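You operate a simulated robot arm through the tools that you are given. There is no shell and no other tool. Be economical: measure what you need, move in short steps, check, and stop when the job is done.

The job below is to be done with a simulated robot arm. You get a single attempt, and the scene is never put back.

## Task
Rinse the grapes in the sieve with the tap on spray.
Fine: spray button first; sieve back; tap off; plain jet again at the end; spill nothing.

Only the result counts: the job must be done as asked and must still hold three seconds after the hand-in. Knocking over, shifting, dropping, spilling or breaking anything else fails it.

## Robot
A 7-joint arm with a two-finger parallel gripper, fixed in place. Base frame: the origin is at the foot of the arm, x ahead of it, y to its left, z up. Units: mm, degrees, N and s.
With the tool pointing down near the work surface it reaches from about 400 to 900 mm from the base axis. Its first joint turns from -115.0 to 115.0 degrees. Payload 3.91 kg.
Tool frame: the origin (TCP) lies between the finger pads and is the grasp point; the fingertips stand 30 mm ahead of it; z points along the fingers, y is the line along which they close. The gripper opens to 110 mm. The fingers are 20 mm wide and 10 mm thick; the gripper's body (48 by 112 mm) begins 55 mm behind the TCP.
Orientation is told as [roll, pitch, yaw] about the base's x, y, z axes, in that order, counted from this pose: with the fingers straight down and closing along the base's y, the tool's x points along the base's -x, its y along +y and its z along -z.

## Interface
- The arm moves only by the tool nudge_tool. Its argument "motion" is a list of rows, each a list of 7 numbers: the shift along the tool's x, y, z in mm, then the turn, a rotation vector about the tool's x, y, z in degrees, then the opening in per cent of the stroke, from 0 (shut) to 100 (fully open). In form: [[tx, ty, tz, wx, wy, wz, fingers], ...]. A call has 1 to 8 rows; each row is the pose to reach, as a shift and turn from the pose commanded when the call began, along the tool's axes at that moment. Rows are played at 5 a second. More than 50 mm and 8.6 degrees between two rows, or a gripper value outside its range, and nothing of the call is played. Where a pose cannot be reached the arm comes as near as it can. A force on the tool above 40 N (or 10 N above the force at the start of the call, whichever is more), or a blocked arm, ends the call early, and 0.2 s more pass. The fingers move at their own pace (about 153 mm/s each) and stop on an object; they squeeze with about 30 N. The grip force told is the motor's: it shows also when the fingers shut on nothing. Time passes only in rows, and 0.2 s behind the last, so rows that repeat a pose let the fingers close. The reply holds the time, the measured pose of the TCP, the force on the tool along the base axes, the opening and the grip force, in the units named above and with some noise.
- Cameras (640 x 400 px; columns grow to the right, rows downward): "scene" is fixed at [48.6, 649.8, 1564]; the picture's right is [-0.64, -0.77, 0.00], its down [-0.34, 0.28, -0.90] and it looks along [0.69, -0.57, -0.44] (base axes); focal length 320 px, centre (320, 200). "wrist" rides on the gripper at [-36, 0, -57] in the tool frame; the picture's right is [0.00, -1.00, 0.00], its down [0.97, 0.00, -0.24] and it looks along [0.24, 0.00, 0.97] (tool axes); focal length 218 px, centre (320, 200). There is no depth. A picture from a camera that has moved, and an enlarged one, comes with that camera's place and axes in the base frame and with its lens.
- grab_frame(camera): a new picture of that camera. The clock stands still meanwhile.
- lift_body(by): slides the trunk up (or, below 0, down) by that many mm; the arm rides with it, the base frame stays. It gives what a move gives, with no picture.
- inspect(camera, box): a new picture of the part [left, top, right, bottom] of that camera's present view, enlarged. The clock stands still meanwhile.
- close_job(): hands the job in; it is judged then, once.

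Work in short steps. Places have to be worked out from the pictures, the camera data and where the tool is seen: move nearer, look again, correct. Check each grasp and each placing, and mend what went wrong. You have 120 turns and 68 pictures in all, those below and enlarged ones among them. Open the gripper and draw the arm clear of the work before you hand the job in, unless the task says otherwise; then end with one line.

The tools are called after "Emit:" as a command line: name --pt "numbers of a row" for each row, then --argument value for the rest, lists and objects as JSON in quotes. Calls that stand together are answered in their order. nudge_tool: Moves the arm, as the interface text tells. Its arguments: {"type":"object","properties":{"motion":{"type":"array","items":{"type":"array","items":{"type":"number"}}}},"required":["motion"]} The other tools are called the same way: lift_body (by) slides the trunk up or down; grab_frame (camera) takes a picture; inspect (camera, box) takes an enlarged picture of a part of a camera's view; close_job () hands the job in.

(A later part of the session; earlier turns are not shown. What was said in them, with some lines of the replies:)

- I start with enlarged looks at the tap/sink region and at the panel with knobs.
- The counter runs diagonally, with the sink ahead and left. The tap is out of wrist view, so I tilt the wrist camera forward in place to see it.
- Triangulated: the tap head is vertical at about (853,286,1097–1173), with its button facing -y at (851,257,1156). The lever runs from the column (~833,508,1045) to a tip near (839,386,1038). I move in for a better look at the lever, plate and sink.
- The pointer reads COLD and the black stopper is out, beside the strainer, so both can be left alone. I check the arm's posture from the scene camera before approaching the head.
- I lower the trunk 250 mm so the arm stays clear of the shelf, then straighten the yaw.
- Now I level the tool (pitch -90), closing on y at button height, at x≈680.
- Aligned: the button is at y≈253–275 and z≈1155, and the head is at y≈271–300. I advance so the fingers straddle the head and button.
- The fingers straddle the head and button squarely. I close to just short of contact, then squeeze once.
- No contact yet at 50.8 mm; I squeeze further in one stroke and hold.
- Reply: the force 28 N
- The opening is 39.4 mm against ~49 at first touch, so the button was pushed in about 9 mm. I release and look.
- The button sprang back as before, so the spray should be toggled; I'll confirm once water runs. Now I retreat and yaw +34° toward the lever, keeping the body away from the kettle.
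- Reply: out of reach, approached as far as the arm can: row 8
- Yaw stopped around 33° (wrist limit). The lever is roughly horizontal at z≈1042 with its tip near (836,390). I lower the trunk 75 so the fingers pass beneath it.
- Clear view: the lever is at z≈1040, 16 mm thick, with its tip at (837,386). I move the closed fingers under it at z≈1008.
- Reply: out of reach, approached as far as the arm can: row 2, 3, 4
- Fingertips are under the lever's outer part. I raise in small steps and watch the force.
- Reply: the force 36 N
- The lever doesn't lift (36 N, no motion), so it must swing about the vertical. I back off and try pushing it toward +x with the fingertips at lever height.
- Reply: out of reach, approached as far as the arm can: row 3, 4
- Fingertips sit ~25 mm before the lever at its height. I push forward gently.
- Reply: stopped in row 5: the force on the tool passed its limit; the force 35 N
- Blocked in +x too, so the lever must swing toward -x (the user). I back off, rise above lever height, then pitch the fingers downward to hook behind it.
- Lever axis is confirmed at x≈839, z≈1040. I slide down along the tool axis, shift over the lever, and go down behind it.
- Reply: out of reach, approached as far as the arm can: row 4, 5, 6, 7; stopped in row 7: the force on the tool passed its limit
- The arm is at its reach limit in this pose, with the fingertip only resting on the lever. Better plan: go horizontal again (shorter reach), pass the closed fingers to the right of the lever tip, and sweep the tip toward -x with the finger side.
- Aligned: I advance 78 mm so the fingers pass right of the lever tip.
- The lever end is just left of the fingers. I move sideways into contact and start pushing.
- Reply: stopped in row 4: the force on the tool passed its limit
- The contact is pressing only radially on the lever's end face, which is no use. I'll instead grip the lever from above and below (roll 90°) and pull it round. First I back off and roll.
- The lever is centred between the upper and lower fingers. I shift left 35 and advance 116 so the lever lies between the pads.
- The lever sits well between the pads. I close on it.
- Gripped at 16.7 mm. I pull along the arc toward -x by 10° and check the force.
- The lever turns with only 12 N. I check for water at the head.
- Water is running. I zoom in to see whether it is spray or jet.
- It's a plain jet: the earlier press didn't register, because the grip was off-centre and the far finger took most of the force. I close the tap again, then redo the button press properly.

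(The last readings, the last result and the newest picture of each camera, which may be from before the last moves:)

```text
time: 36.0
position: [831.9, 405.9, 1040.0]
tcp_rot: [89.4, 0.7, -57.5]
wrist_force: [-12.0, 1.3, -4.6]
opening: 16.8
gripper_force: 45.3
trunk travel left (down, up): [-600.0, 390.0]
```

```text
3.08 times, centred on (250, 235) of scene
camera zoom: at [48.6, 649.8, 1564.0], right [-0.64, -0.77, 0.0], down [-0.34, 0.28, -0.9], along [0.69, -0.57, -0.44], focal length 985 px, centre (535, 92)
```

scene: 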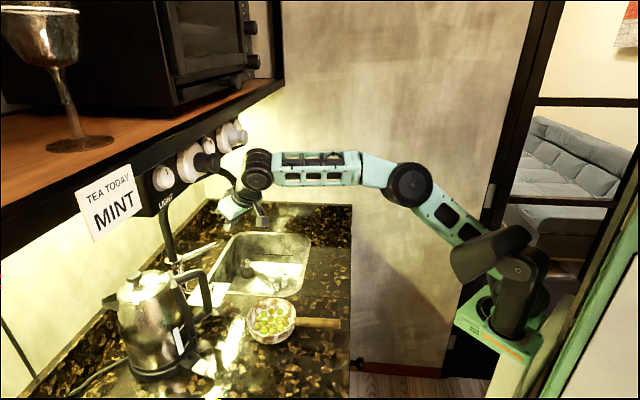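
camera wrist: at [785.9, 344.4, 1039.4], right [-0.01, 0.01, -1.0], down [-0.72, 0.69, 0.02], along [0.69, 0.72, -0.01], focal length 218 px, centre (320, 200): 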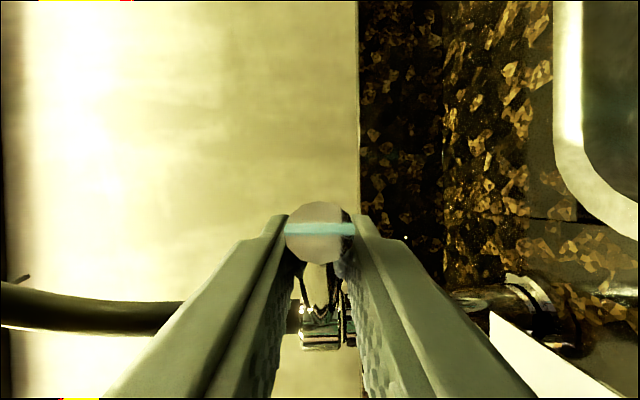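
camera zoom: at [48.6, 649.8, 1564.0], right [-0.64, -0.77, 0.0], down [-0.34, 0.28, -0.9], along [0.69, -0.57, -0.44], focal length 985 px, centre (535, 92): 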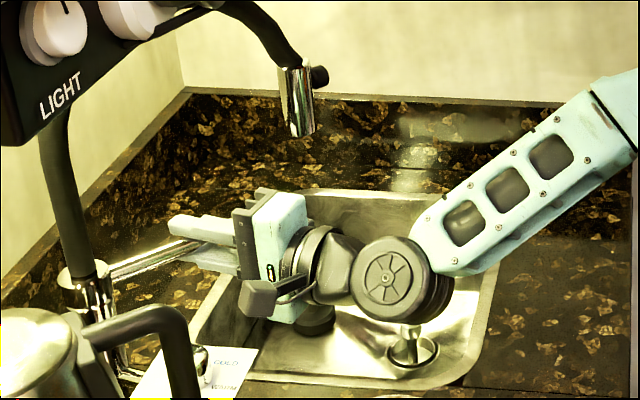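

Water is off, and the sink drains. I release, retreat, and roll back.

Emit:
nudge_tool --pt "0 0 0 0 0 0 50" --pt "0 0 0 0 0 0 50" --pt "0 0 -45 0 0 0 50" --pt "0 0 -90 0 0 0 50" --pt "-15 0 -110 0 0 -8.5 50" --pt "-30 0 -110 0 0 -17 50" --pt "-40 0 -110 0 0 -25.5 50" --pt "-40 0 -110 0 0 -34 50"

Emit:
nudge_tool --pt "0 0 0 0 0 -8 50" --pt "0 0 0 0 0 -16 50" --pt "0 0 0 0 0 -24 50" --pt "0 0 0 0 0 -32 50" --pt "0 0 0 0 0 -40 50" --pt "0 0 0 0 0 -48 50" --pt "0 0 0 0 0 -56 60"

```text
time: 37.8
position: [763.7, 311.2, 1039.1]
tcp_rot: [89.4, -33.4, -57.4]
wrist_force: [1.4, 0.0, 0.8]
opening: 54.8
gripper_force: 0.0
trunk travel left (down, up): [-600.0, 390.0]
```

```text
time: 39.4
position: [764.2, 311.0, 1039.6]
tcp_rot: [52.3, -89.3, -20.0]
wrist_force: [0.1, -0.5, -0.8]
opening: 66.0
gripper_force: 0.1
trunk travel left (down, up): [-600.0, 390.0]
```

Now I yaw back to 0, rise to button height, and centre at y≈283.

Emit:
nudge_tool --pt "0 4 -35 0 0 0 100" --pt "-10 10.7 -69 4 0 0 100" --pt "-32 10.7 -69 9.5 0 0 100" --pt "-54 10.7 -69 15 0 0 100" --pt "-76 10.7 -69 20.5 0 0 100" --pt "-98 10.7 -69 26 0 0 100" --pt "-117 10.7 -69 32.4 0 0 100"

Emit:
grab_frame --camera "wrist"

```text
time: 41.0
position: [702.1, 283.1, 1157.2]
tcp_rot: [22.0, -89.0, -22.4]
wrist_force: [0.4, -0.2, -0.5]
opening: 110.0
gripper_force: 0.0
trunk travel left (down, up): [-600.0, 390.0]
```

```text
25 pictures are left
camera wrist: at [644.4, 283.3, 1194.9], right [0.0, -1.0, -0.01], down [-0.25, 0.01, -0.97], along [0.97, 0.0, -0.25], focal length 218 px, centre (320, 200)
```

wrist: 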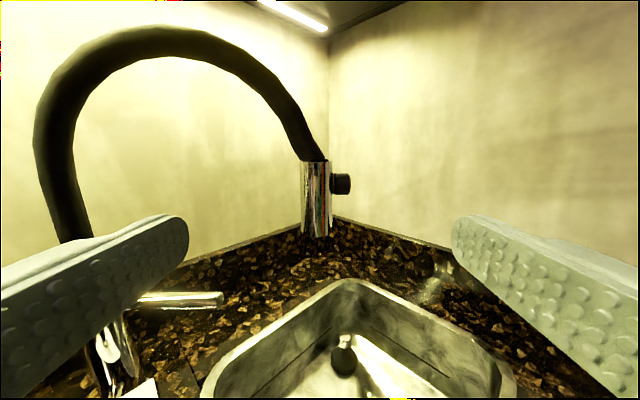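

Centred. I advance and squeeze with the tool centred at y≈283, commanding a full close for maximum press on the button.

Emit:
nudge_tool --pt "0 0 36 0 0 0 100" --pt "0 0 72 0 0 0 100" --pt "0 0 107 0 0 0 100" --pt "0 0 142 0 0 0 90" --pt "0 0 142 0 0 0 70" --pt "0 0 142 0 0 0 60"

Emit:
nudge_tool --pt "0 0 0 0 0 0 40" --pt "0 0 0 0 0 0 20" --pt "0 0 0 0 0 0 0" --pt "0 0 0 0 0 0 0" --pt "0 0 0 0 0 0 0"

Emit:
grab_frame --camera "wrist"

```text
time: 42.4
position: [842.5, 282.6, 1156.2]
tcp_rot: [24.0, -89.0, -24.2]
wrist_force: [0.1, -0.5, -0.3]
opening: 66.0
gripper_force: 0.0
trunk travel left (down, up): [-600.0, 390.0]
```

```text
time: 43.6
position: [841.8, 284.1, 1156.2]
tcp_rot: [24.3, -89.1, -24.3]
wrist_force: [-2.6, 5.8, 1.7]
opening: 33.8
gripper_force: 44.8
trunk travel left (down, up): [-600.0, 390.0]
```

```text
24 pictures are left
camera wrist: at [785.2, 284.4, 1192.9], right [0.0, -1.0, -0.01], down [-0.25, 0.01, -0.97], along [0.97, 0.0, -0.25], focal length 218 px, centre (320, 200)
```

wrist: 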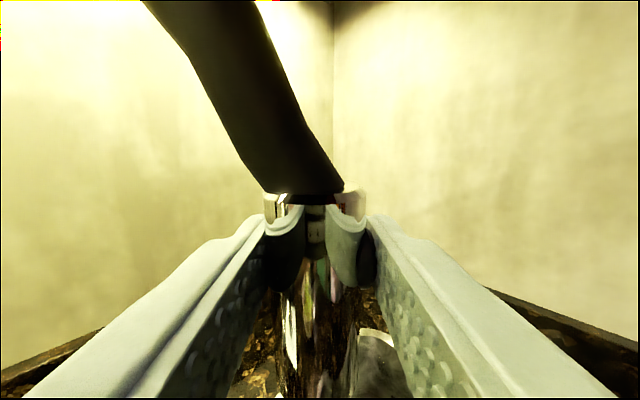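

This time the button went in ~15 mm (opening 33.8), fully pressed. I release.

Emit:
nudge_tool --pt "0 0 0 0 0 0 60" --pt "0 0 0 0 0 0 100" --pt "0 0 0 0 0 0 100" --pt "0 0 -45 0 0 0 100" --pt "0 0 -90 0 0 0 100" --pt "0 0 -135 0 0 0 60"

Emit:
inspect --camera "wrist" --box '[270, 140, 370, 240]'

```text
time: 45.0
position: [708.1, 282.8, 1157.0]
tcp_rot: [25.0, -89.0, -25.2]
wrist_force: [0.3, 0.4, 0.0]
opening: 65.9
gripper_force: 0.0
trunk travel left (down, up): [-600.0, 390.0]
```

```text
4.00 times, centred on (320, 190) of wrist
camera zoom: at [651.2, 284.1, 1194.0], right [0.0, -1.0, -0.01], down [-0.25, 0.01, -0.97], along [0.97, 0.0, -0.25], focal length 873 px, centre (320, 240)
```

zoom: 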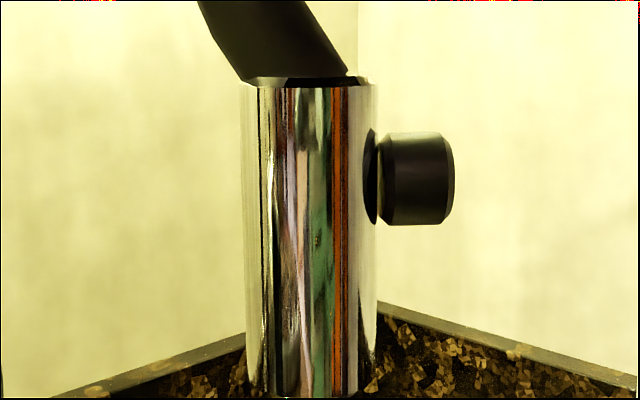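

The button has popped back. I return to the lever with the same path in reverse.

Emit:
nudge_tool --pt "20 0 10 -5 0 0 60" --pt "45 5 20 -10 0 0 50" --pt "70 10 35 -16 0 0 50" --pt "95 18 46 -22 0 0 50" --pt "118 23 50 -27 0 0 50" --pt "119 28 56 -32.4 0 0 50"

Emit:
nudge_tool --pt "0 0 0 0 0 8 50" --pt "0 0 0 0 0 16 50" --pt "0 0 0 0 0 24 50" --pt "0 0 0 0 0 32 50" --pt "0 0 0 0 0 40 50" --pt "0 0 0 0 0 48 50"

Emit:
nudge_tool --pt "0 0 0 0 0 8.4 50" --pt "0 0 0 0 0 16.8 50" --pt "0 0 0 0 0 25.2 50" --pt "0 0 0 0 0 33.6 50" --pt "0 0 0 0 0 42 50"

```text
time: 46.4
position: [763.5, 311.5, 1037.5]
tcp_rot: [55.0, -89.1, -22.6]
wrist_force: [-0.9, 0.2, 0.2]
opening: 54.9
gripper_force: 0.0
trunk travel left (down, up): [-600.0, 390.0]
```

```text
time: 47.8
position: [760.8, 310.6, 1037.1]
tcp_rot: [89.2, -41.0, -57.3]
wrist_force: [-0.2, -0.7, -1.0]
opening: 55.2
gripper_force: 0.0
trunk travel left (down, up): [-600.0, 390.0]
```

```text
time: 49.0
position: [761.6, 312.2, 1038.2]
tcp_rot: [89.5, 0.9, -57.7]
wrist_force: [-0.2, -0.4, -0.5]
opening: 54.9
gripper_force: 0.1
trunk travel left (down, up): [-600.0, 390.0]
```

Emit:
nudge_tool --pt "20 1 15 0 0 0 50" --pt "40 1 40 0 0 0 50" --pt "40 1 75 0 0 0 50" --pt "40 1 108 0 0 0 50" --pt "40 1 108 0 0 0 25" --pt "40 1 108 0 0 0 0" --pt "40 1 108 0 0 0 0" --pt "40 1 108 0 0 0 0"

```text
time: 50.8
position: [832.6, 404.1, 1039.6]
tcp_rot: [89.4, 0.7, -57.7]
wrist_force: [3.9, 4.3, -0.3]
opening: 16.8
gripper_force: 44.6
trunk travel left (down, up): [-600.0, 390.0]
```

Gripped again (16.8 mm). I open the tap by ~15° and look.

Emit:
nudge_tool --pt "5 0 -7.4 0 0 0 0" --pt "8 0 -11 0 0 0 0" --pt "11 0 -14.4 0 0 0 0" --pt "14 0 -17.7 0 0 0 0" --pt "17.3 0 -20.9 0 0 0 0"

Emit:
inspect --camera "scene" --box '[180, 170, 320, 300]'

```text
time: 52.0
position: [806.4, 404.3, 1039.4]
tcp_rot: [89.5, 0.7, -58.0]
wrist_force: [10.4, -6.8, 4.1]
opening: 16.7
gripper_force: 45.1
trunk travel left (down, up): [-600.0, 390.0]
```

```text
3.08 times, centred on (250, 235) of scene
camera zoom: at [48.6, 649.8, 1564.0], right [-0.64, -0.77, 0.0], down [-0.34, 0.28, -0.9], along [0.69, -0.57, -0.44], focal length 985 px, centre (535, 92)
```

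zoom: 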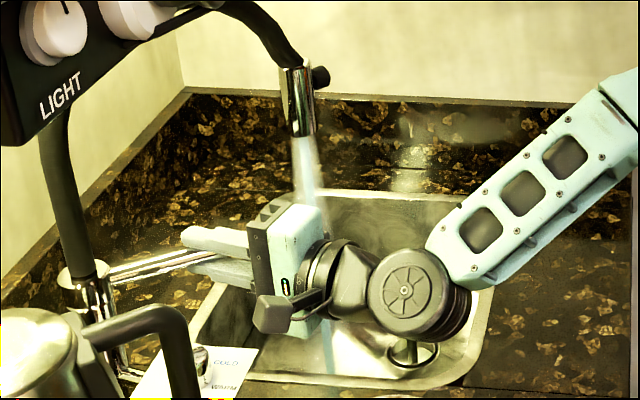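

Spray confirmed: a cone falling well inside the sink. I release the lever gently and retreat straight back, away from the spray.

Emit:
nudge_tool --pt "0 0 0 0 0 0 40" --pt "0 0 0 0 0 0 50" --pt "0 0 -40 0 0 0 50" --pt "0 0 -80 0 0 0 50" --pt "0 15 -115 0 0 0 50" --pt "0 35 -145 0 0 0 50" --pt "0 60 -165 0 0 0 50"

Emit:
nudge_tool --pt "0 0 0 0 0 -8 50" --pt "0 0 0 0 0 -16 50" --pt "0 0 0 0 0 -24 50" --pt "0 0 0 0 0 -32 50" --pt "0 0 0 0 0 -40 50" --pt "0 0 0 0 0 -48 50"

Emit:
nudge_tool --pt "0 0 0 0 0 -8.4 50" --pt "0 0 0 0 0 -16.8 50" --pt "0 0 0 0 0 -25.2 50" --pt "0 0 0 0 0 -33.6 50" --pt "0 0 0 0 0 -42 50"

```text
time: 53.6
position: [666.6, 317.3, 1100.7]
tcp_rot: [89.5, 0.8, -57.8]
wrist_force: [0.9, 0.1, -0.2]
opening: 54.9
gripper_force: 0.1
trunk travel left (down, up): [-600.0, 390.0]
```

```text
time: 55.0
position: [665.6, 318.0, 1100.0]
tcp_rot: [89.2, -47.3, -57.3]
wrist_force: [-0.4, -0.4, -0.2]
opening: 55.1
gripper_force: 0.0
trunk travel left (down, up): [-600.0, 390.0]
```

```text
time: 56.2
position: [666.4, 318.2, 1101.1]
tcp_rot: [50.5, -89.2, -18.2]
wrist_force: [-0.1, -0.8, 0.1]
opening: 54.8
gripper_force: 0.0
trunk travel left (down, up): [-600.0, 390.0]
```

Now I pitch the tool down 45° while moving back over the sieve handle to view it.

Emit:
nudge_tool --pt "0 6 -25 0 7.5 0 80" --pt "0 12 -50 0 15 0 100" --pt "0 19 -75 0 22.5 0 100" --pt "0 25 -100 0 30 0 100" --pt "0 31 -125 0 37.5 0 100" --pt "0 38 -149 0 45 0 100"

Emit:
grab_frame --camera "wrist"

Emit:
grab_frame --camera "scene"

```text
time: 57.6
position: [519.2, 271.3, 1102.6]
tcp_rot: [1.1, -44.4, 31.6]
wrist_force: [-0.1, -0.8, -0.5]
opening: 110.0
gripper_force: 0.1
trunk travel left (down, up): [-600.0, 390.0]
```

```text
21 pictures are left
camera wrist: at [507.8, 263.7, 1169.5], right [0.53, -0.85, -0.01], down [-0.73, -0.45, -0.51], along [0.42, 0.28, -0.86], focal length 218 px, centre (320, 200)
```

wrist: 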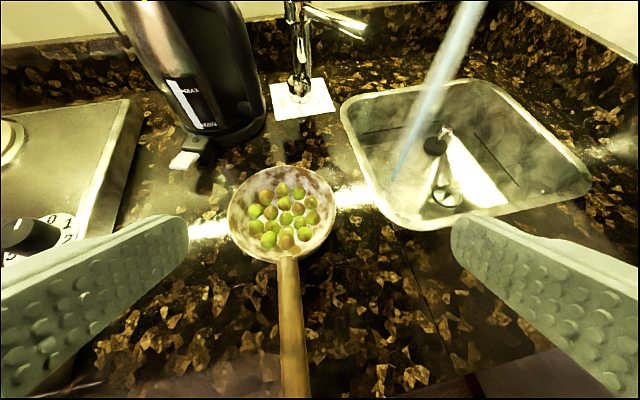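

```text
20 pictures are left
```

scene: 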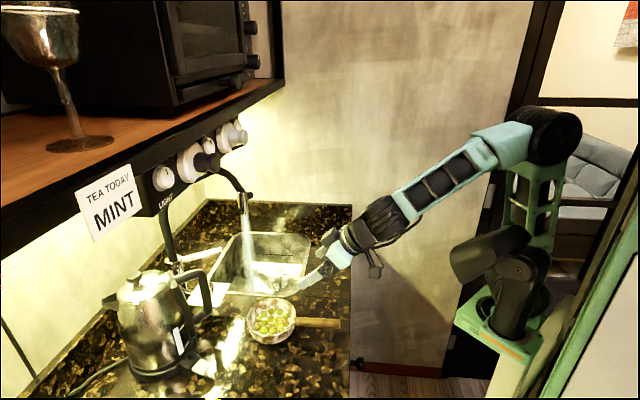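

Spray runs steadily into the sink. The sieve is at: bowl centre ≈(584,370), handle joint ≈(540,328,943), handle axis yaw ≈42°. I align yaw and come down above the handle.

Emit:
nudge_tool --pt "15 10 19 -2.3 0 -2.4 70" --pt "30 20 38 -4.7 0 -4.7 55" --pt "45 30 56 -7 0 -7.1 55"

Emit:
grab_frame --camera "wrist"

```text
time: 58.4
position: [510.4, 299.8, 1032.7]
tcp_rot: [1.0, -44.7, 41.5]
wrist_force: [0.1, -0.6, 0.3]
opening: 60.7
gripper_force: 0.0
trunk travel left (down, up): [-600.0, 390.0]
```

```text
19 pictures are left
camera wrist: at [499.4, 290.6, 1098.6], right [0.67, -0.74, -0.01], down [-0.64, -0.57, -0.51], along [0.37, 0.35, -0.86], focal length 218 px, centre (320, 200)
```

wrist: 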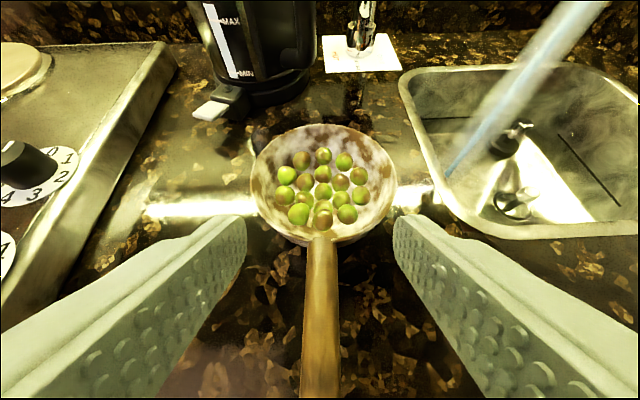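

Handle is centred between the fingers. I descend straight to z≈946.

Emit:
nudge_tool --pt "20 0 20 0 0 0 55" --pt "40 0 40 0 0 0 55" --pt "60 0 61 0 0 0 55"

Emit:
grab_frame --camera "wrist"

Emit:
inspect --camera "scene" --box '[230, 260, 370, 360]'

```text
time: 59.2
position: [508.4, 301.1, 946.8]
tcp_rot: [1.1, -44.7, 41.4]
wrist_force: [0.6, -0.4, -0.2]
opening: 60.6
gripper_force: 0.0
trunk travel left (down, up): [-600.0, 390.0]
```

```text
18 pictures are left
camera wrist: at [498.7, 291.8, 1012.2], right [0.67, -0.74, -0.01], down [-0.64, -0.57, -0.51], along [0.37, 0.35, -0.86], focal length 218 px, centre (320, 200)
```

wrist: 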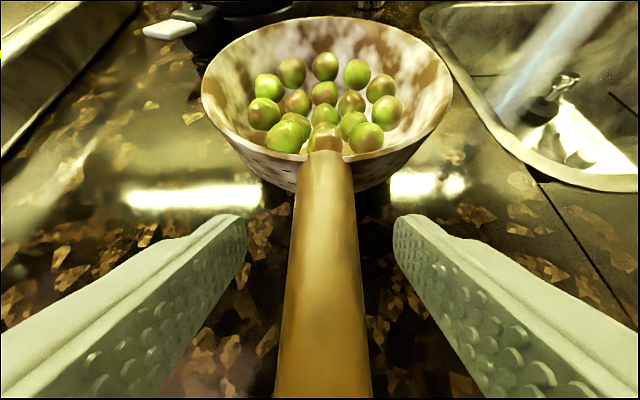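

```text
4.00 times, centred on (300, 310) of scene
camera zoom: at [48.6, 649.8, 1564.0], right [-0.64, -0.77, 0.0], down [-0.34, 0.28, -0.9], along [0.69, -0.57, -0.44], focal length 1281 px, centre (400, -240)
```

zoom: 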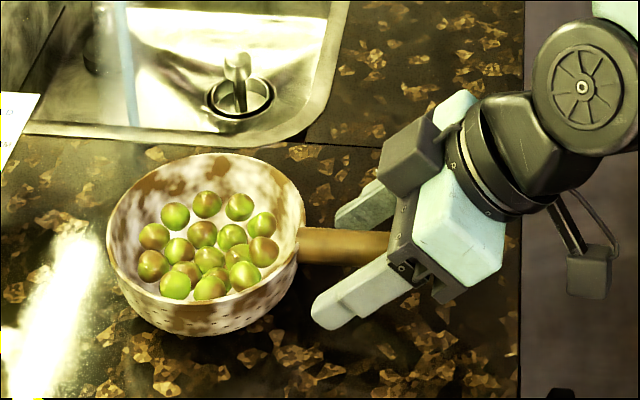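

Good alignment. I close on the handle.

Emit:
nudge_tool --pt "0 0 0 0 0 0 40" --pt "0 0 0 0 0 0 25" --pt "0 0 0 0 0 0 10" --pt "0 0 0 0 0 0 0" --pt "0 0 0 0 0 0 0"

```text
time: 60.4
position: [509.5, 301.4, 945.0]
tcp_rot: [1.2, -44.7, 41.4]
wrist_force: [1.3, -1.3, 0.8]
opening: 21.8
gripper_force: 30.2
trunk travel left (down, up): [-600.0, 390.0]
```

Gripped at 21.8 mm. I lift slowly by 30 mm and check the level.

Emit:
nudge_tool --pt "-2 0 -2 0 0 0 0" --pt "-5 0 -5 0 0 0 0" --pt "-9 0 -9 0 0 0 0" --pt "-14 0 -14 0 0 0 0" --pt "-21 0 -21 0 0 0 0" --pt "-21 0 -21 0 0 0 0"

Emit:
grab_frame --camera "wrist"

```text
time: 61.8
position: [510.4, 301.5, 975.0]
tcp_rot: [1.1, -44.5, 41.5]
wrist_force: [0.2, 0.4, -3.7]
opening: 21.5
gripper_force: 30.2
trunk travel left (down, up): [-600.0, 390.0]
```

```text
16 pictures are left
camera wrist: at [499.5, 292.2, 1041.2], right [0.67, -0.74, -0.01], down [-0.64, -0.57, -0.51], along [0.37, 0.35, -0.86], focal length 218 px, centre (320, 200)
```

wrist: 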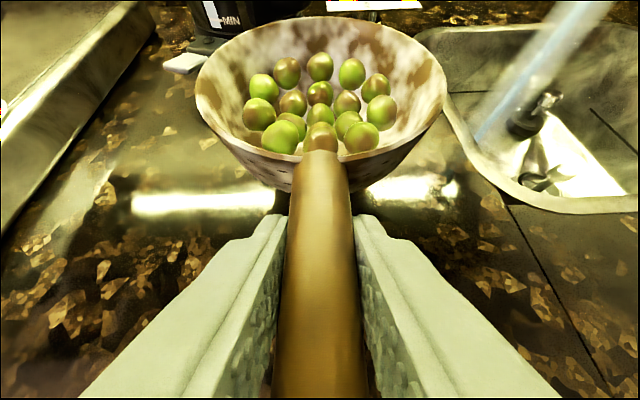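

Lifted level, about 0.37 kg, grapes still. I carry it smoothly toward the spray, first half.

Emit:
nudge_tool --pt "-3 -5 1 0 0 0 0" --pt "-8 -15 5 0 0 0 0" --pt "-15 -31 11 0 0 0 0" --pt "-23 -50 20 0 0 0 0" --pt "-32 -69 27 0 0 0 0" --pt "-41 -88 35 0 0 0 0" --pt "-48 -103 41 0 0 0 0" --pt "-52 -112 44 0 0 0 0"

Emit:
grab_frame --camera "wrist"

```text
time: 63.6
position: [635.1, 263.4, 978.3]
tcp_rot: [1.0, -44.6, 41.5]
wrist_force: [-0.3, 1.3, -3.7]
opening: 21.9
gripper_force: 30.2
trunk travel left (down, up): [-600.0, 390.0]
```

```text
15 pictures are left
camera wrist: at [624.7, 254.4, 1045.1], right [0.67, -0.74, -0.01], down [-0.64, -0.57, -0.51], along [0.37, 0.35, -0.86], focal length 218 px, centre (320, 200)
```

wrist: 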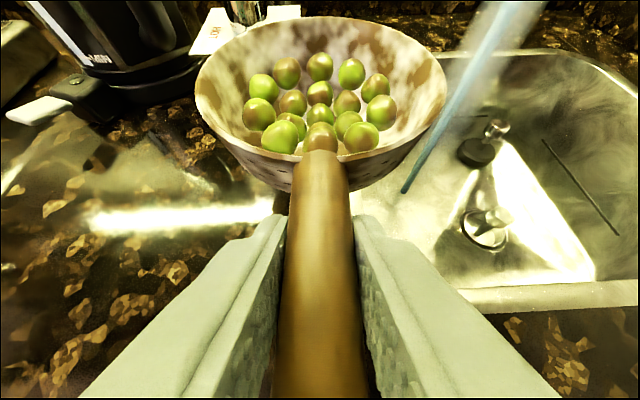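

Stable. I bring the bowl under the spray, bowl centre at ≈(853,286).

Emit:
nudge_tool --pt "-3 -6 2 0 0 0 0" --pt "-9 -20 8 0 0 0 0" --pt "-18 -40 16 0 0 0 0" --pt "-28 -62 24 0 0 0 0" --pt "-38 -84 33 0 0 0 0" --pt "-47 -104 41 0 0 0 0" --pt "-55 -121 47 0 0 0 0" --pt "-58 -129 51 0 0 0 0"

Emit:
grab_frame --camera "wrist"

Emit:
inspect --camera "scene" --box '[180, 170, 340, 300]'

```text
time: 65.4
position: [778.9, 220.8, 981.1]
tcp_rot: [1.1, -44.6, 41.3]
wrist_force: [0.1, 0.2, -3.0]
opening: 21.5
gripper_force: 29.5
trunk travel left (down, up): [-600.0, 390.0]
```

```text
14 pictures are left
camera wrist: at [768.9, 211.1, 1047.4], right [0.67, -0.74, -0.01], down [-0.64, -0.57, -0.51], along [0.37, 0.35, -0.86], focal length 218 px, centre (320, 200)
```

wrist: 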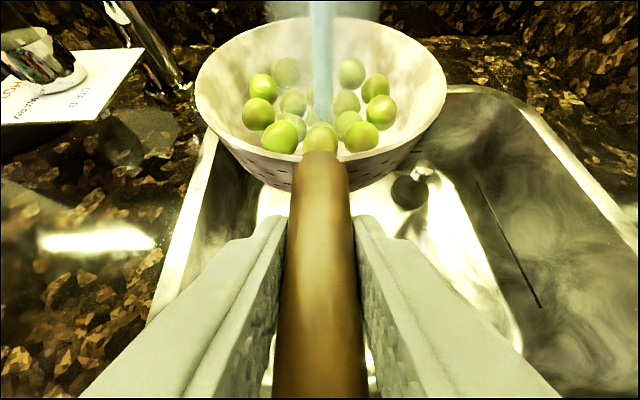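

```text
3.08 times, centred on (260, 235) of scene
camera zoom: at [48.6, 649.8, 1564.0], right [-0.64, -0.77, 0.0], down [-0.34, 0.28, -0.9], along [0.69, -0.57, -0.44], focal length 985 px, centre (505, 92)
```

zoom: 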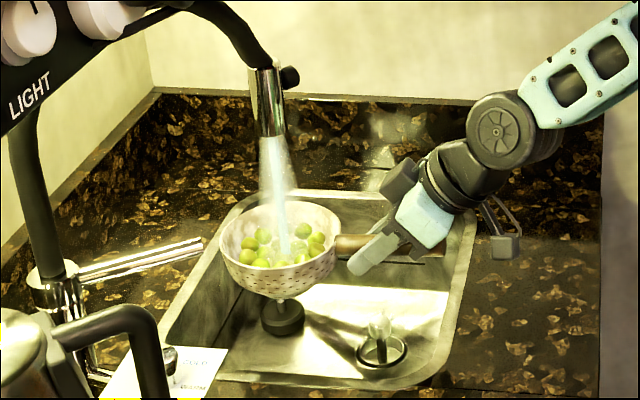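

The spray falls right into the sieve, and the grapes already look cleaner. I rinse with gentle circles so that all get wet.

Emit:
nudge_tool --pt "-6.3 -8 6.3 0 0 0 0" --pt "-8 0.6 7.9 0 0 0 0" --pt "-5.7 8.9 5.6 0 0 0 0" --pt "0.4 11.3 -0.4 0 0 0 0" --pt "6.3 8 -6.3 0 0 0 0" --pt "8 -0.6 -7.9 0 0 0 0" --pt "5.7 -8.9 -5.6 0 0 0 0" --pt "0 0 0 0 0 0 0"

Emit:
nudge_tool --pt "0 0 0 0 0 0 0" --pt "0 0 0 0 0 0 0" --pt "0 0 0 0 0 0 0" --pt "0 0 0 0 0 0 0" --pt "0 0 0 0 0 0 0" --pt "0 0 0 0 0 0 0" --pt "0 0 0 0 0 0 0" --pt "0 0 0 0 0 0 0"

Emit:
nudge_tool --pt "-6.3 -8 6.3 0 0 0 0" --pt "-8 0.6 7.9 0 0 0 0" --pt "-5.7 8.9 5.6 0 0 0 0" --pt "0.4 11.3 -0.4 0 0 0 0" --pt "6.3 8 -6.3 0 0 0 0" --pt "8 -0.6 -7.9 0 0 0 0" --pt "5.7 -8.9 -5.6 0 0 0 0" --pt "0 0 0 0 0 0 0"

Emit:
nudge_tool --pt "0 0 0 0 0 0 0" --pt "0 0 0 0 0 0 0" --pt "0 0 0 0 0 0 0" --pt "0 0 0 0 0 0 0" --pt "0 0 0 0 0 0 0" --pt "0 0 0 0 0 0 0" --pt "0 0 0 0 0 0 0" --pt "0 0 0 0 0 0 0"

Emit:
inspect --camera "wrist" --box '[180, 0, 460, 200]'

```text
time: 67.2
position: [779.7, 219.3, 980.9]
tcp_rot: [1.1, -44.6, 41.4]
wrist_force: [-0.6, -0.5, -2.7]
opening: 21.4
gripper_force: 30.1
trunk travel left (down, up): [-600.0, 390.0]
```

```text
time: 69.0
position: [779.4, 218.6, 980.3]
tcp_rot: [1.1, -44.6, 41.5]
wrist_force: [-0.5, -0.2, -2.5]
opening: 21.6
gripper_force: 30.1
trunk travel left (down, up): [-600.0, 390.0]
```

```text
time: 70.8
position: [779.1, 219.4, 982.2]
tcp_rot: [1.1, -44.5, 41.6]
wrist_force: [0.4, -0.3, -2.4]
opening: 21.7
gripper_force: 30.0
trunk travel left (down, up): [-600.0, 390.0]
```

```text
time: 72.6
position: [778.9, 220.3, 980.9]
tcp_rot: [1.1, -44.5, 41.5]
wrist_force: [-0.2, 0.4, -2.6]
opening: 21.7
gripper_force: 29.8
trunk travel left (down, up): [-600.0, 390.0]
```

```text
2.00 times, centred on (320, 100) of wrist
camera zoom: at [768.7, 210.9, 1048.2], right [0.67, -0.74, -0.01], down [-0.64, -0.57, -0.51], along [0.37, 0.35, -0.86], focal length 436 px, centre (320, 400)
```

zoom: 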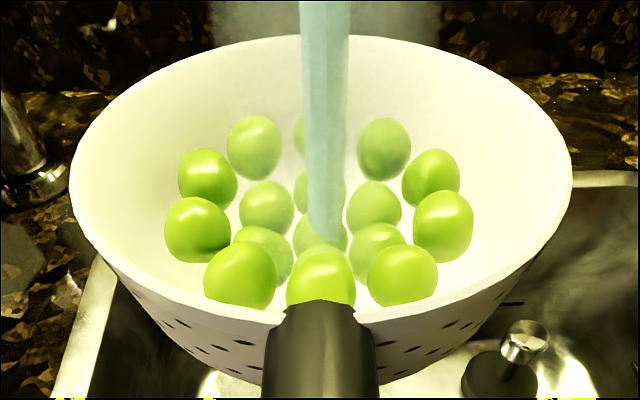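

Grapes and sieve are clean. I draw the sieve out of the spray but keep it over the sink to drip.

Emit:
nudge_tool --pt "4 1 -4 0 0 0 0" --pt "13 3 -13 0 0 0 0" --pt "25 5 -25 0 0 0 0" --pt "38 8 -38 0 0 0 0" --pt "51 10 -50 0 0 0 0" --pt "61 12 -60 0 0 0 0" --pt "68 14 -67 0 0 0 0" --pt "70.5 14 -69.6 0 0 0 0"

Emit:
nudge_tool --pt "0 0 0 0 0 0 0" --pt "0 0 0 0 0 0 0" --pt "0 0 0 0 0 0 0" --pt "0 0 0 0 0 0 0" --pt "0 0 0 0 0 0 0" --pt "0 0 0 0 0 0 0" --pt "0 0 0 0 0 0 0" --pt "0 0 0 0 0 0 0"

Emit:
nudge_tool --pt "0 0 0 0 0 0 0" --pt "0 0 0 0 0 0 0" --pt "0 0 0 0 0 0 0" --pt "0 0 0 0 0 0 0" --pt "0 0 0 0 0 0 0" --pt "0 0 0 0 0 0 0" --pt "0 0 0 0 0 0 0" --pt "0 0 0 0 0 0 0"

Emit:
inspect --camera "scene" --box '[180, 170, 340, 300]'

```text
time: 74.4
position: [696.3, 163.9, 982.6]
tcp_rot: [1.1, -44.6, 41.5]
wrist_force: [0.1, 0.1, -2.9]
opening: 21.6
gripper_force: 30.3
trunk travel left (down, up): [-600.0, 390.0]
```

```text
time: 76.2
position: [696.1, 162.9, 982.9]
tcp_rot: [1.1, -44.6, 41.5]
wrist_force: [0.4, 0.1, -3.2]
opening: 21.9
gripper_force: 29.8
trunk travel left (down, up): [-600.0, 390.0]
```

```text
time: 78.0
position: [696.5, 164.2, 982.5]
tcp_rot: [1.0, -44.6, 41.6]
wrist_force: [1.2, -0.6, -3.3]
opening: 21.5
gripper_force: 30.0
trunk travel left (down, up): [-600.0, 390.0]
```

```text
3.08 times, centred on (260, 235) of scene
camera zoom: at [48.6, 649.8, 1564.0], right [-0.64, -0.77, 0.0], down [-0.34, 0.28, -0.9], along [0.69, -0.57, -0.44], focal length 985 px, centre (505, 92)
```

zoom: 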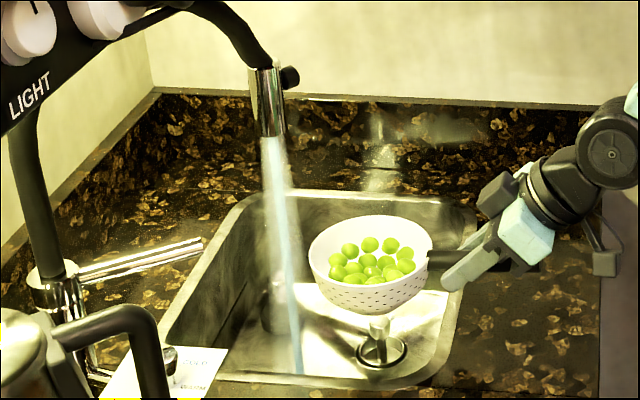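

No dripping visible. After one more pause I carry it back toward its place.

Emit:
nudge_tool --pt "0 0 0 0 0 0 0" --pt "0 0 0 0 0 0 0" --pt "0 0 0 0 0 0 0" --pt "0 0 0 0 0 0 0" --pt "0 0 0 0 0 0 0" --pt "0 0 0 0 0 0 0" --pt "0 0 0 0 0 0 0" --pt "0 0 0 0 0 0 0"

Emit:
nudge_tool --pt "1 5 -1 0 0 0 0" --pt "3 16 -2 0 0 0 0" --pt "6 33 -4 0 0 0 0" --pt "9 53 -6 0 0 0 0" --pt "12 73 -9 0 0 0 0" --pt "15 92 -11 0 0 0 0" --pt "18 106 -13 0 0 0 0" --pt "19 113 -13.5 0 0 0 0"

Emit:
nudge_tool --pt "1 5 -1 0 0 0 0" --pt "3 16 -2 0 0 0 0" --pt "6 33 -4 0 0 0 0" --pt "9 53 -6 0 0 0 0" --pt "12 73 -9 0 0 0 0" --pt "15 92 -11 0 0 0 0" --pt "18 106 -13 0 0 0 0" --pt "19 113 -13.5 0 0 0 0"

```text
time: 79.8
position: [696.9, 162.3, 982.1]
tcp_rot: [1.1, -44.6, 41.5]
wrist_force: [-0.1, 0.4, -2.6]
opening: 21.6
gripper_force: 30.3
trunk travel left (down, up): [-600.0, 390.0]
```

```text
time: 81.6
position: [603.8, 232.3, 979.9]
tcp_rot: [1.0, -44.6, 41.5]
wrist_force: [-0.1, 0.6, -2.8]
opening: 21.3
gripper_force: 29.7
trunk travel left (down, up): [-600.0, 390.0]
```

```text
time: 83.4
position: [510.5, 300.8, 977.9]
tcp_rot: [1.1, -44.6, 41.3]
wrist_force: [0.2, 0.2, -2.4]
opening: 21.4
gripper_force: 30.2
trunk travel left (down, up): [-600.0, 390.0]
```

Above the original spot. I lower gently and watch the vertical force.

Emit:
nudge_tool --pt "5 0 5 0 0 0 0" --pt "10 0 10 0 0 0 0" --pt "15 0 15 0 0 0 0" --pt "18 0 18 0 0 0 0" --pt "20 0 20 0 0 0 0" --pt "21 0 21 0 0 0 0"

Emit:
nudge_tool --pt "0.7 0 0.7 0 0 0 0" --pt "1.4 0 1.4 0 0 0 0" --pt "1.4 0 1.4 0 0 0 0"

```text
time: 84.8
position: [508.7, 300.3, 947.0]
tcp_rot: [1.1, -44.6, 41.5]
wrist_force: [0.2, -0.6, -3.3]
opening: 21.4
gripper_force: 30.0
trunk travel left (down, up): [-600.0, 390.0]
```

```text
time: 85.6
position: [509.5, 301.1, 946.8]
tcp_rot: [1.0, -44.8, 41.4]
wrist_force: [-2.7, -1.4, 7.5]
opening: 21.7
gripper_force: 30.1
trunk travel left (down, up): [-600.0, 390.0]
```

The sieve is resting on the counter (force reversed to +7.5 N). I ease up a touch and open.

Emit:
nudge_tool --pt "-0.5 0 -0.5 0 0 0 0" --pt "-0.5 0 -0.5 0 0 0 22" --pt "-0.5 0 -0.5 0 0 0 30" --pt "-0.5 0 -0.5 0 0 0 50" --pt "-0.5 0 -0.5 0 0 0 55"

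Emit:
grab_frame --camera "wrist"

```text
time: 86.8
position: [510.1, 301.4, 946.1]
tcp_rot: [1.0, -44.6, 41.5]
wrist_force: [-1.2, 0.4, 0.3]
opening: 60.6
gripper_force: 0.1
trunk travel left (down, up): [-600.0, 390.0]
```

```text
10 pictures are left
camera wrist: at [499.5, 291.3, 1012.5], right [0.67, -0.74, -0.01], down [-0.64, -0.57, -0.51], along [0.37, 0.35, -0.86], focal length 218 px, centre (320, 200)
```

wrist: 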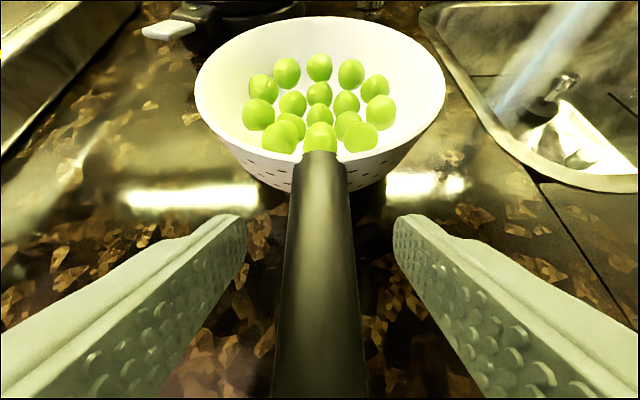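

The sieve is back in place, grapes inside. I withdraw straight up and retrace the path to the lever.

Emit:
nudge_tool --pt "-10 0 -10 0 0 0 55" --pt "-30 0 -30 0 0 0 55" --pt "-60 0 -61 0 0 0 55" --pt "-75 -9 -80 2.3 0 2.4 55" --pt "-90 -18 -100 4.7 0 4.7 55" --pt "-100 -27 -120 7 0 7.1 55"

Emit:
nudge_tool --pt "-17 -6 18 0 -7.5 0 50" --pt "-35 -13 35 0 -15 0 50" --pt "-52 -19 53 0 -22.5 0 50" --pt "-70 -25 71 0 -30 0 50" --pt "-87 -32 89 0 -37.5 0 50" --pt "-104 -38 106 0 -45 0 50"

```text
time: 88.2
position: [519.3, 269.3, 1100.8]
tcp_rot: [1.3, -44.5, 31.3]
wrist_force: [-0.6, 0.1, 0.3]
opening: 60.4
gripper_force: 0.0
out of reach, approached as far as the arm can: row 4
trunk travel left (down, up): [-600.0, 390.0]
```

```text
time: 89.6
position: [665.8, 317.7, 1099.1]
tcp_rot: [69.0, -89.2, -36.7]
wrist_force: [-0.7, -0.2, 0.7]
opening: 55.0
gripper_force: 0.1
trunk travel left (down, up): [-600.0, 390.0]
```

Emit:
nudge_tool --pt "0 0 0 0 0 8 50" --pt "0 0 0 0 0 16 50" --pt "0 0 0 0 0 24 50" --pt "0 0 0 0 0 32 50" --pt "0 0 0 0 0 40 50" --pt "0 0 0 0 0 48 50"

Emit:
nudge_tool --pt "0 0 0 0 0 8.4 50" --pt "0 0 0 0 0 16.8 50" --pt "0 0 0 0 0 25.2 50" --pt "0 0 0 0 0 33.6 50" --pt "0 0 0 0 0 42 50"

```text
time: 91.0
position: [665.1, 317.4, 1099.0]
tcp_rot: [89.4, -41.2, -57.4]
wrist_force: [-0.7, -0.2, -0.5]
opening: 55.0
gripper_force: 0.1
trunk travel left (down, up): [-600.0, 390.0]
```

```text
time: 92.2
position: [665.4, 311.4, 1130.7]
tcp_rot: [88.0, 0.5, -57.5]
wrist_force: [0.1, -0.1, 0.1]
opening: 55.0
gripper_force: 0.0
out of reach, approached as far as the arm can: row 3, 4, 5
trunk travel left (down, up): [-600.0, 390.0]
```

The arm drifted upward at a reach limit. I move forward partway and re-read before closing in on the lever.

Emit:
nudge_tool --pt "0 0 25 0 0 0 50" --pt "0 0 50 0 0 0 50" --pt "0 -20 75 0 0 0 50" --pt "0 -40 90 0 0 0 50" --pt "0 -50 95 0 0 0 50"

Emit:
grab_frame --camera "wrist"

```text
time: 93.4
position: [752.0, 358.6, 1121.0]
tcp_rot: [86.9, 0.3, -57.4]
wrist_force: [0.0, -0.1, 0.7]
opening: 55.0
gripper_force: 0.1
out of reach, approached as far as the arm can: row 1, 2, 3, 4, 5
trunk travel left (down, up): [-600.0, 390.0]
```

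```text
9 pictures are left
camera wrist: at [722.3, 298.5, 1124.2], right [-0.05, -0.03, -1.0], down [-0.72, 0.69, 0.02], along [0.69, 0.72, -0.05], focal length 218 px, centre (320, 200)
```

wrist: 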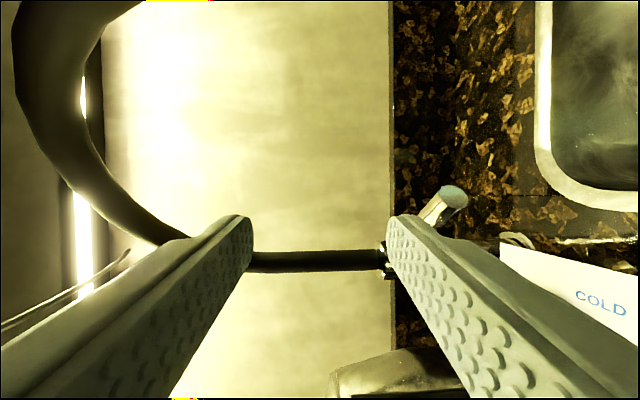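

A wrist limit keeps z at 1121 in this branch, so I lower with the trunk instead (82 mm), which keeps the joints unchanged.

Emit:
lift_body --by -80

Emit:
grab_frame --camera "wrist"

```text
time: 94.6
position: [750.6, 359.3, 1040.4]
tcp_rot: [86.9, 0.2, -57.4]
wrist_force: [-0.7, -0.4, 1.0]
opening: 55.1
gripper_force: 0.1
trunk travel left (down, up): [-520.0, 470.0]
```

```text
8 pictures are left
camera wrist: at [722.1, 298.6, 1044.5], right [-0.05, -0.02, -1.0], down [-0.72, 0.69, 0.02], along [0.69, 0.72, -0.05], focal length 218 px, centre (320, 200)
```

wrist: 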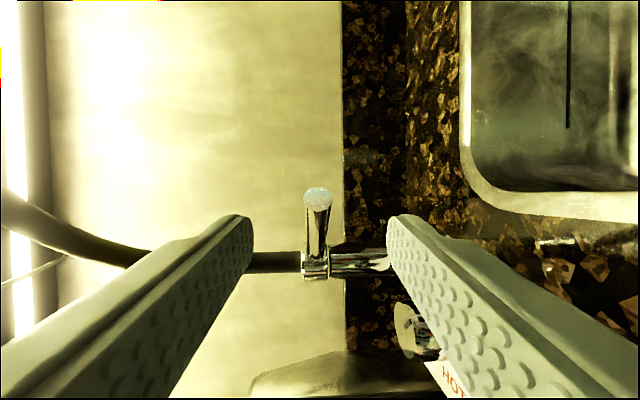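

Lever is centred between the fingers. I take a small test step to see that the height holds.

Emit:
nudge_tool --pt "0 0 5 0 0 0 50" --pt "0 0 12 0 0 0 50"

```text
time: 95.2
position: [760.3, 365.0, 1039.9]
tcp_rot: [86.9, 0.3, -57.4]
wrist_force: [-0.5, 0.0, 0.7]
opening: 54.8
gripper_force: 0.1
trunk travel left (down, up): [-520.0, 470.0]
```

The height holds. I advance the rest and close on the lever.

Emit:
nudge_tool --pt "4 1 20 0 0 0 50" --pt "8 2 40 0 0 0 50" --pt "8.6 3.5 59 0 0 0 50" --pt "8.6 3.5 59 0 0 0 25" --pt "8.6 3.5 59 0 0 0 0" --pt "8.6 3.5 59 0 0 0 0" --pt "8.6 3.5 59 0 0 0 0"

```text
time: 96.8
position: [807.3, 404.7, 1040.0]
tcp_rot: [86.8, 0.4, -57.4]
wrist_force: [-3.2, -3.4, -17.1]
opening: 17.0
gripper_force: 44.7
trunk travel left (down, up): [-520.0, 470.0]
```

Gripped (17.0 mm). I swing the lever back to its closed stop.

Emit:
nudge_tool --pt "-3 -1 3.3 0 0 0 0" --pt "-6 -1.5 6.5 0 0 0 0" --pt "-9 -1.5 10 0 0 0 0" --pt "-12 -1.5 13.5 0 0 0 0" --pt "-15 -1.5 17.5 0 0 0 0" --pt "-18 -1.5 21.5 0 0 0 0" --pt "-19.5 -1.5 23.5 0 0 0 0"

Emit:
inspect --camera "scene" --box '[180, 170, 340, 300]'

```text
time: 98.4
position: [834.2, 401.8, 1039.0]
tcp_rot: [87.0, 0.2, -57.2]
wrist_force: [-10.6, 9.1, -2.6]
opening: 17.2
gripper_force: 44.5
trunk travel left (down, up): [-520.0, 470.0]
```

```text
3.08 times, centred on (260, 235) of scene
camera zoom: at [48.6, 649.8, 1564.0], right [-0.64, -0.77, 0.0], down [-0.34, 0.28, -0.9], along [0.69, -0.57, -0.44], focal length 985 px, centre (505, 92)
```

zoom: 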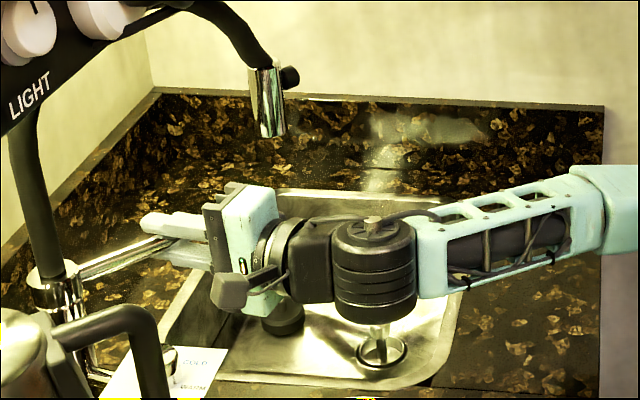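

Water is off, lever at its stop. I release, retreat, and roll back as before.

Emit:
nudge_tool --pt "0 0 0 0 0 0 40" --pt "0 0 0 0 0 0 50" --pt "0 0 -45 0 0 0 50" --pt "0 0 -90 0 0 0 50" --pt "-15 0 -105 0 0 -8.5 50" --pt "-30 0 -105 0 0 -17 50" --pt "-38 0 -105 0 0 -25.5 50" --pt "-38 0 -105 0 0 -34 50"

Emit:
nudge_tool --pt "0 0 0 0 0 -8 50" --pt "0 0 0 0 0 -16 50" --pt "0 0 0 0 0 -24 50" --pt "0 0 0 0 0 -32 50" --pt "0 0 0 0 0 -40 50" --pt "0 0 0 0 0 -48 50" --pt "0 0 0 0 0 -56 60"

```text
time: 100.2
position: [768.8, 311.2, 1043.1]
tcp_rot: [86.3, -33.8, -55.3]
wrist_force: [0.1, -0.2, 0.1]
opening: 55.1
gripper_force: 0.0
trunk travel left (down, up): [-520.0, 470.0]
```

```text
time: 101.8
position: [768.7, 311.6, 1043.6]
tcp_rot: [1.8, -86.9, 30.8]
wrist_force: [0.7, -0.1, 0.5]
opening: 65.8
gripper_force: 0.1
trunk travel left (down, up): [-520.0, 470.0]
```

I retreat, square up the yaw, and restore the trunk height to reach the button level again.

Emit:
nudge_tool --pt "0 4 -39 0 0 0 100" --pt "-5 12 -77 5 -0.5 0.3 100" --pt "-12 12 -77 11 -1 0.6 100" --pt "-18 12 -77 17 -1.6 0.9 100" --pt "-24 12 -77 23 -2.2 1.2 100" --pt "-30 12 -77 28 -2.7 1.5 100" --pt "-30 12 -77 32.5 -3 1.7 100"

Emit:
lift_body --by 80

Emit:
grab_frame --camera "wrist"

```text
time: 103.4
position: [699.0, 280.8, 1077.5]
tcp_rot: [70.9, -89.0, -70.9]
wrist_force: [0.3, 0.3, -0.9]
opening: 109.8
gripper_force: 0.1
trunk travel left (down, up): [-520.0, 470.0]
```

```text
time: 104.6
position: [698.9, 281.1, 1157.2]
tcp_rot: [70.5, -88.9, -70.4]
wrist_force: [-0.2, -0.6, 0.0]
opening: 110.0
gripper_force: 0.1
trunk travel left (down, up): [-600.0, 390.0]
```

```text
6 pictures are left
camera wrist: at [641.7, 281.5, 1194.3], right [0.0, -1.0, -0.02], down [-0.25, 0.02, -0.97], along [0.97, 0.01, -0.25], focal length 218 px, centre (320, 200)
```

wrist: 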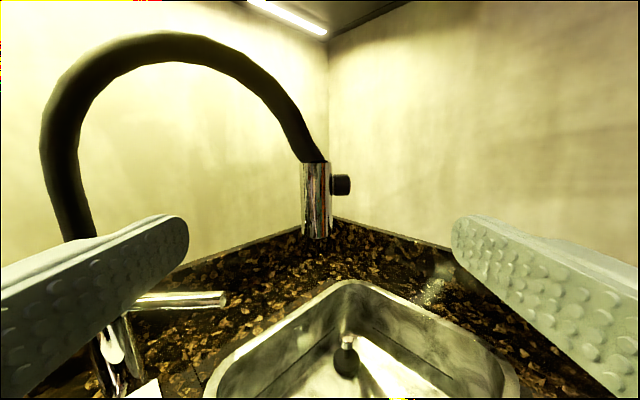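

Same approach pose as before. I advance, with a 2 mm y trim, and press once in the same way.

Emit:
nudge_tool --pt "0 2 36 0 0 0 100" --pt "0 2 72 0 0 0 100" --pt "0 2 108 0 0 0 100" --pt "0 2 144 0 0 0 90" --pt "0 2 144 0 0 0 70" --pt "0 2 144 0 0 0 60"

Emit:
nudge_tool --pt "0 0 0 0 0 0 40" --pt "0 0 0 0 0 0 20" --pt "0 0 0 0 0 0 0" --pt "0 0 0 0 0 0 0" --pt "0 0 0 0 0 0 0"

```text
time: 106.0
position: [843.5, 283.0, 1156.8]
tcp_rot: [70.8, -88.9, -70.7]
wrist_force: [-0.4, -0.1, -0.8]
opening: 65.8
gripper_force: 0.0
trunk travel left (down, up): [-600.0, 390.0]
```

```text
time: 107.2
position: [841.9, 284.1, 1156.1]
tcp_rot: [71.0, -88.9, -70.8]
wrist_force: [-0.9, 0.2, 1.9]
opening: 33.1
gripper_force: 45.1
trunk travel left (down, up): [-600.0, 390.0]
```

Pressed fully (33.1 mm, as in the press that worked). I release and withdraw well clear.

Emit:
nudge_tool --pt "0 0 0 0 0 0 60" --pt "0 0 0 0 0 0 100" --pt "0 0 0 0 0 0 100" --pt "0 0 -45 0 0 0 100" --pt "0 0 -90 0 0 0 100" --pt "0 0 -135 0 0 0 100" --pt "0 -30 -170 0 0 0 100" --pt "0 -60 -205 0 0 0 100"

Emit:
nudge_tool --pt "0 -35 -30 0 0 0 100" --pt "0 -70 -55 0 0 0 100" --pt "0 -100 -80 0 0 0 100"

Emit:
inspect --camera "scene" --box '[140, 170, 360, 350]'

Emit:
inspect --camera "scene" --box '[225, 175, 265, 215]'

```text
time: 109.0
position: [639.5, 221.7, 1157.0]
tcp_rot: [71.4, -89.0, -71.2]
wrist_force: [-0.7, -0.5, 0.8]
opening: 110.2
gripper_force: 0.0
trunk travel left (down, up): [-600.0, 390.0]
```

```text
time: 109.8
position: [558.7, 123.2, 1155.4]
tcp_rot: [70.4, -89.0, -70.2]
wrist_force: [0.1, -0.1, -0.4]
opening: 110.0
gripper_force: 0.1
trunk travel left (down, up): [-600.0, 390.0]
```

```text
2.22 times, centred on (250, 260) of scene
camera zoom: at [48.6, 649.8, 1564.0], right [-0.64, -0.77, 0.0], down [-0.34, 0.28, -0.9], along [0.69, -0.57, -0.44], focal length 712 px, centre (476, 67)
```

zoom: 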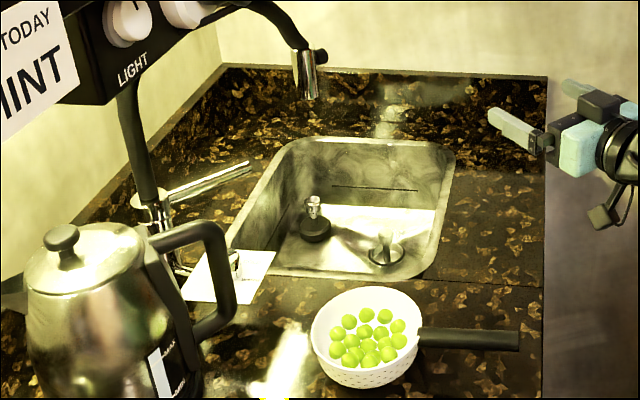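

```text
10.00 times, centred on (245, 195) of scene
camera zoom: at [48.6, 649.8, 1564.0], right [-0.64, -0.77, 0.0], down [-0.34, 0.28, -0.9], along [0.69, -0.57, -0.44], focal length 3203 px, centre (1070, 250)
```

zoom: 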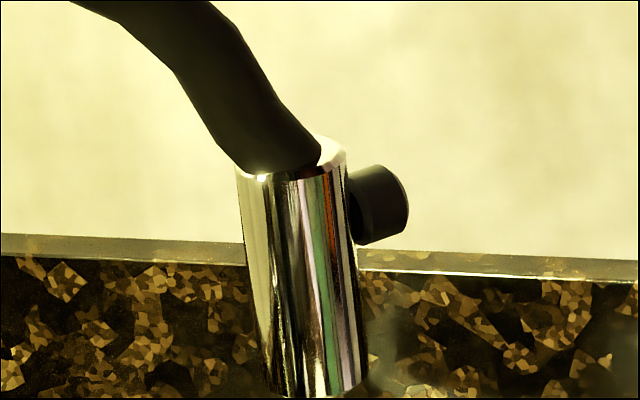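

The sieve is in its place with clean grapes, the tap is off with the lever at its original stop, the button has sprung back, and the arm is clear with the gripper open. I hand in.

Emit:
close_job

```text
The job is handed in.
```

I rinsed the grapes under the spray, set the sieve back in place, turned the tap off and pressed the button back to plain jet. I didn't run water to confirm the jet. My first spray press hadn't taken, so the tap ran briefly on plain jet into the empty sink; I closed it, pressed again, then reopened it on spray.
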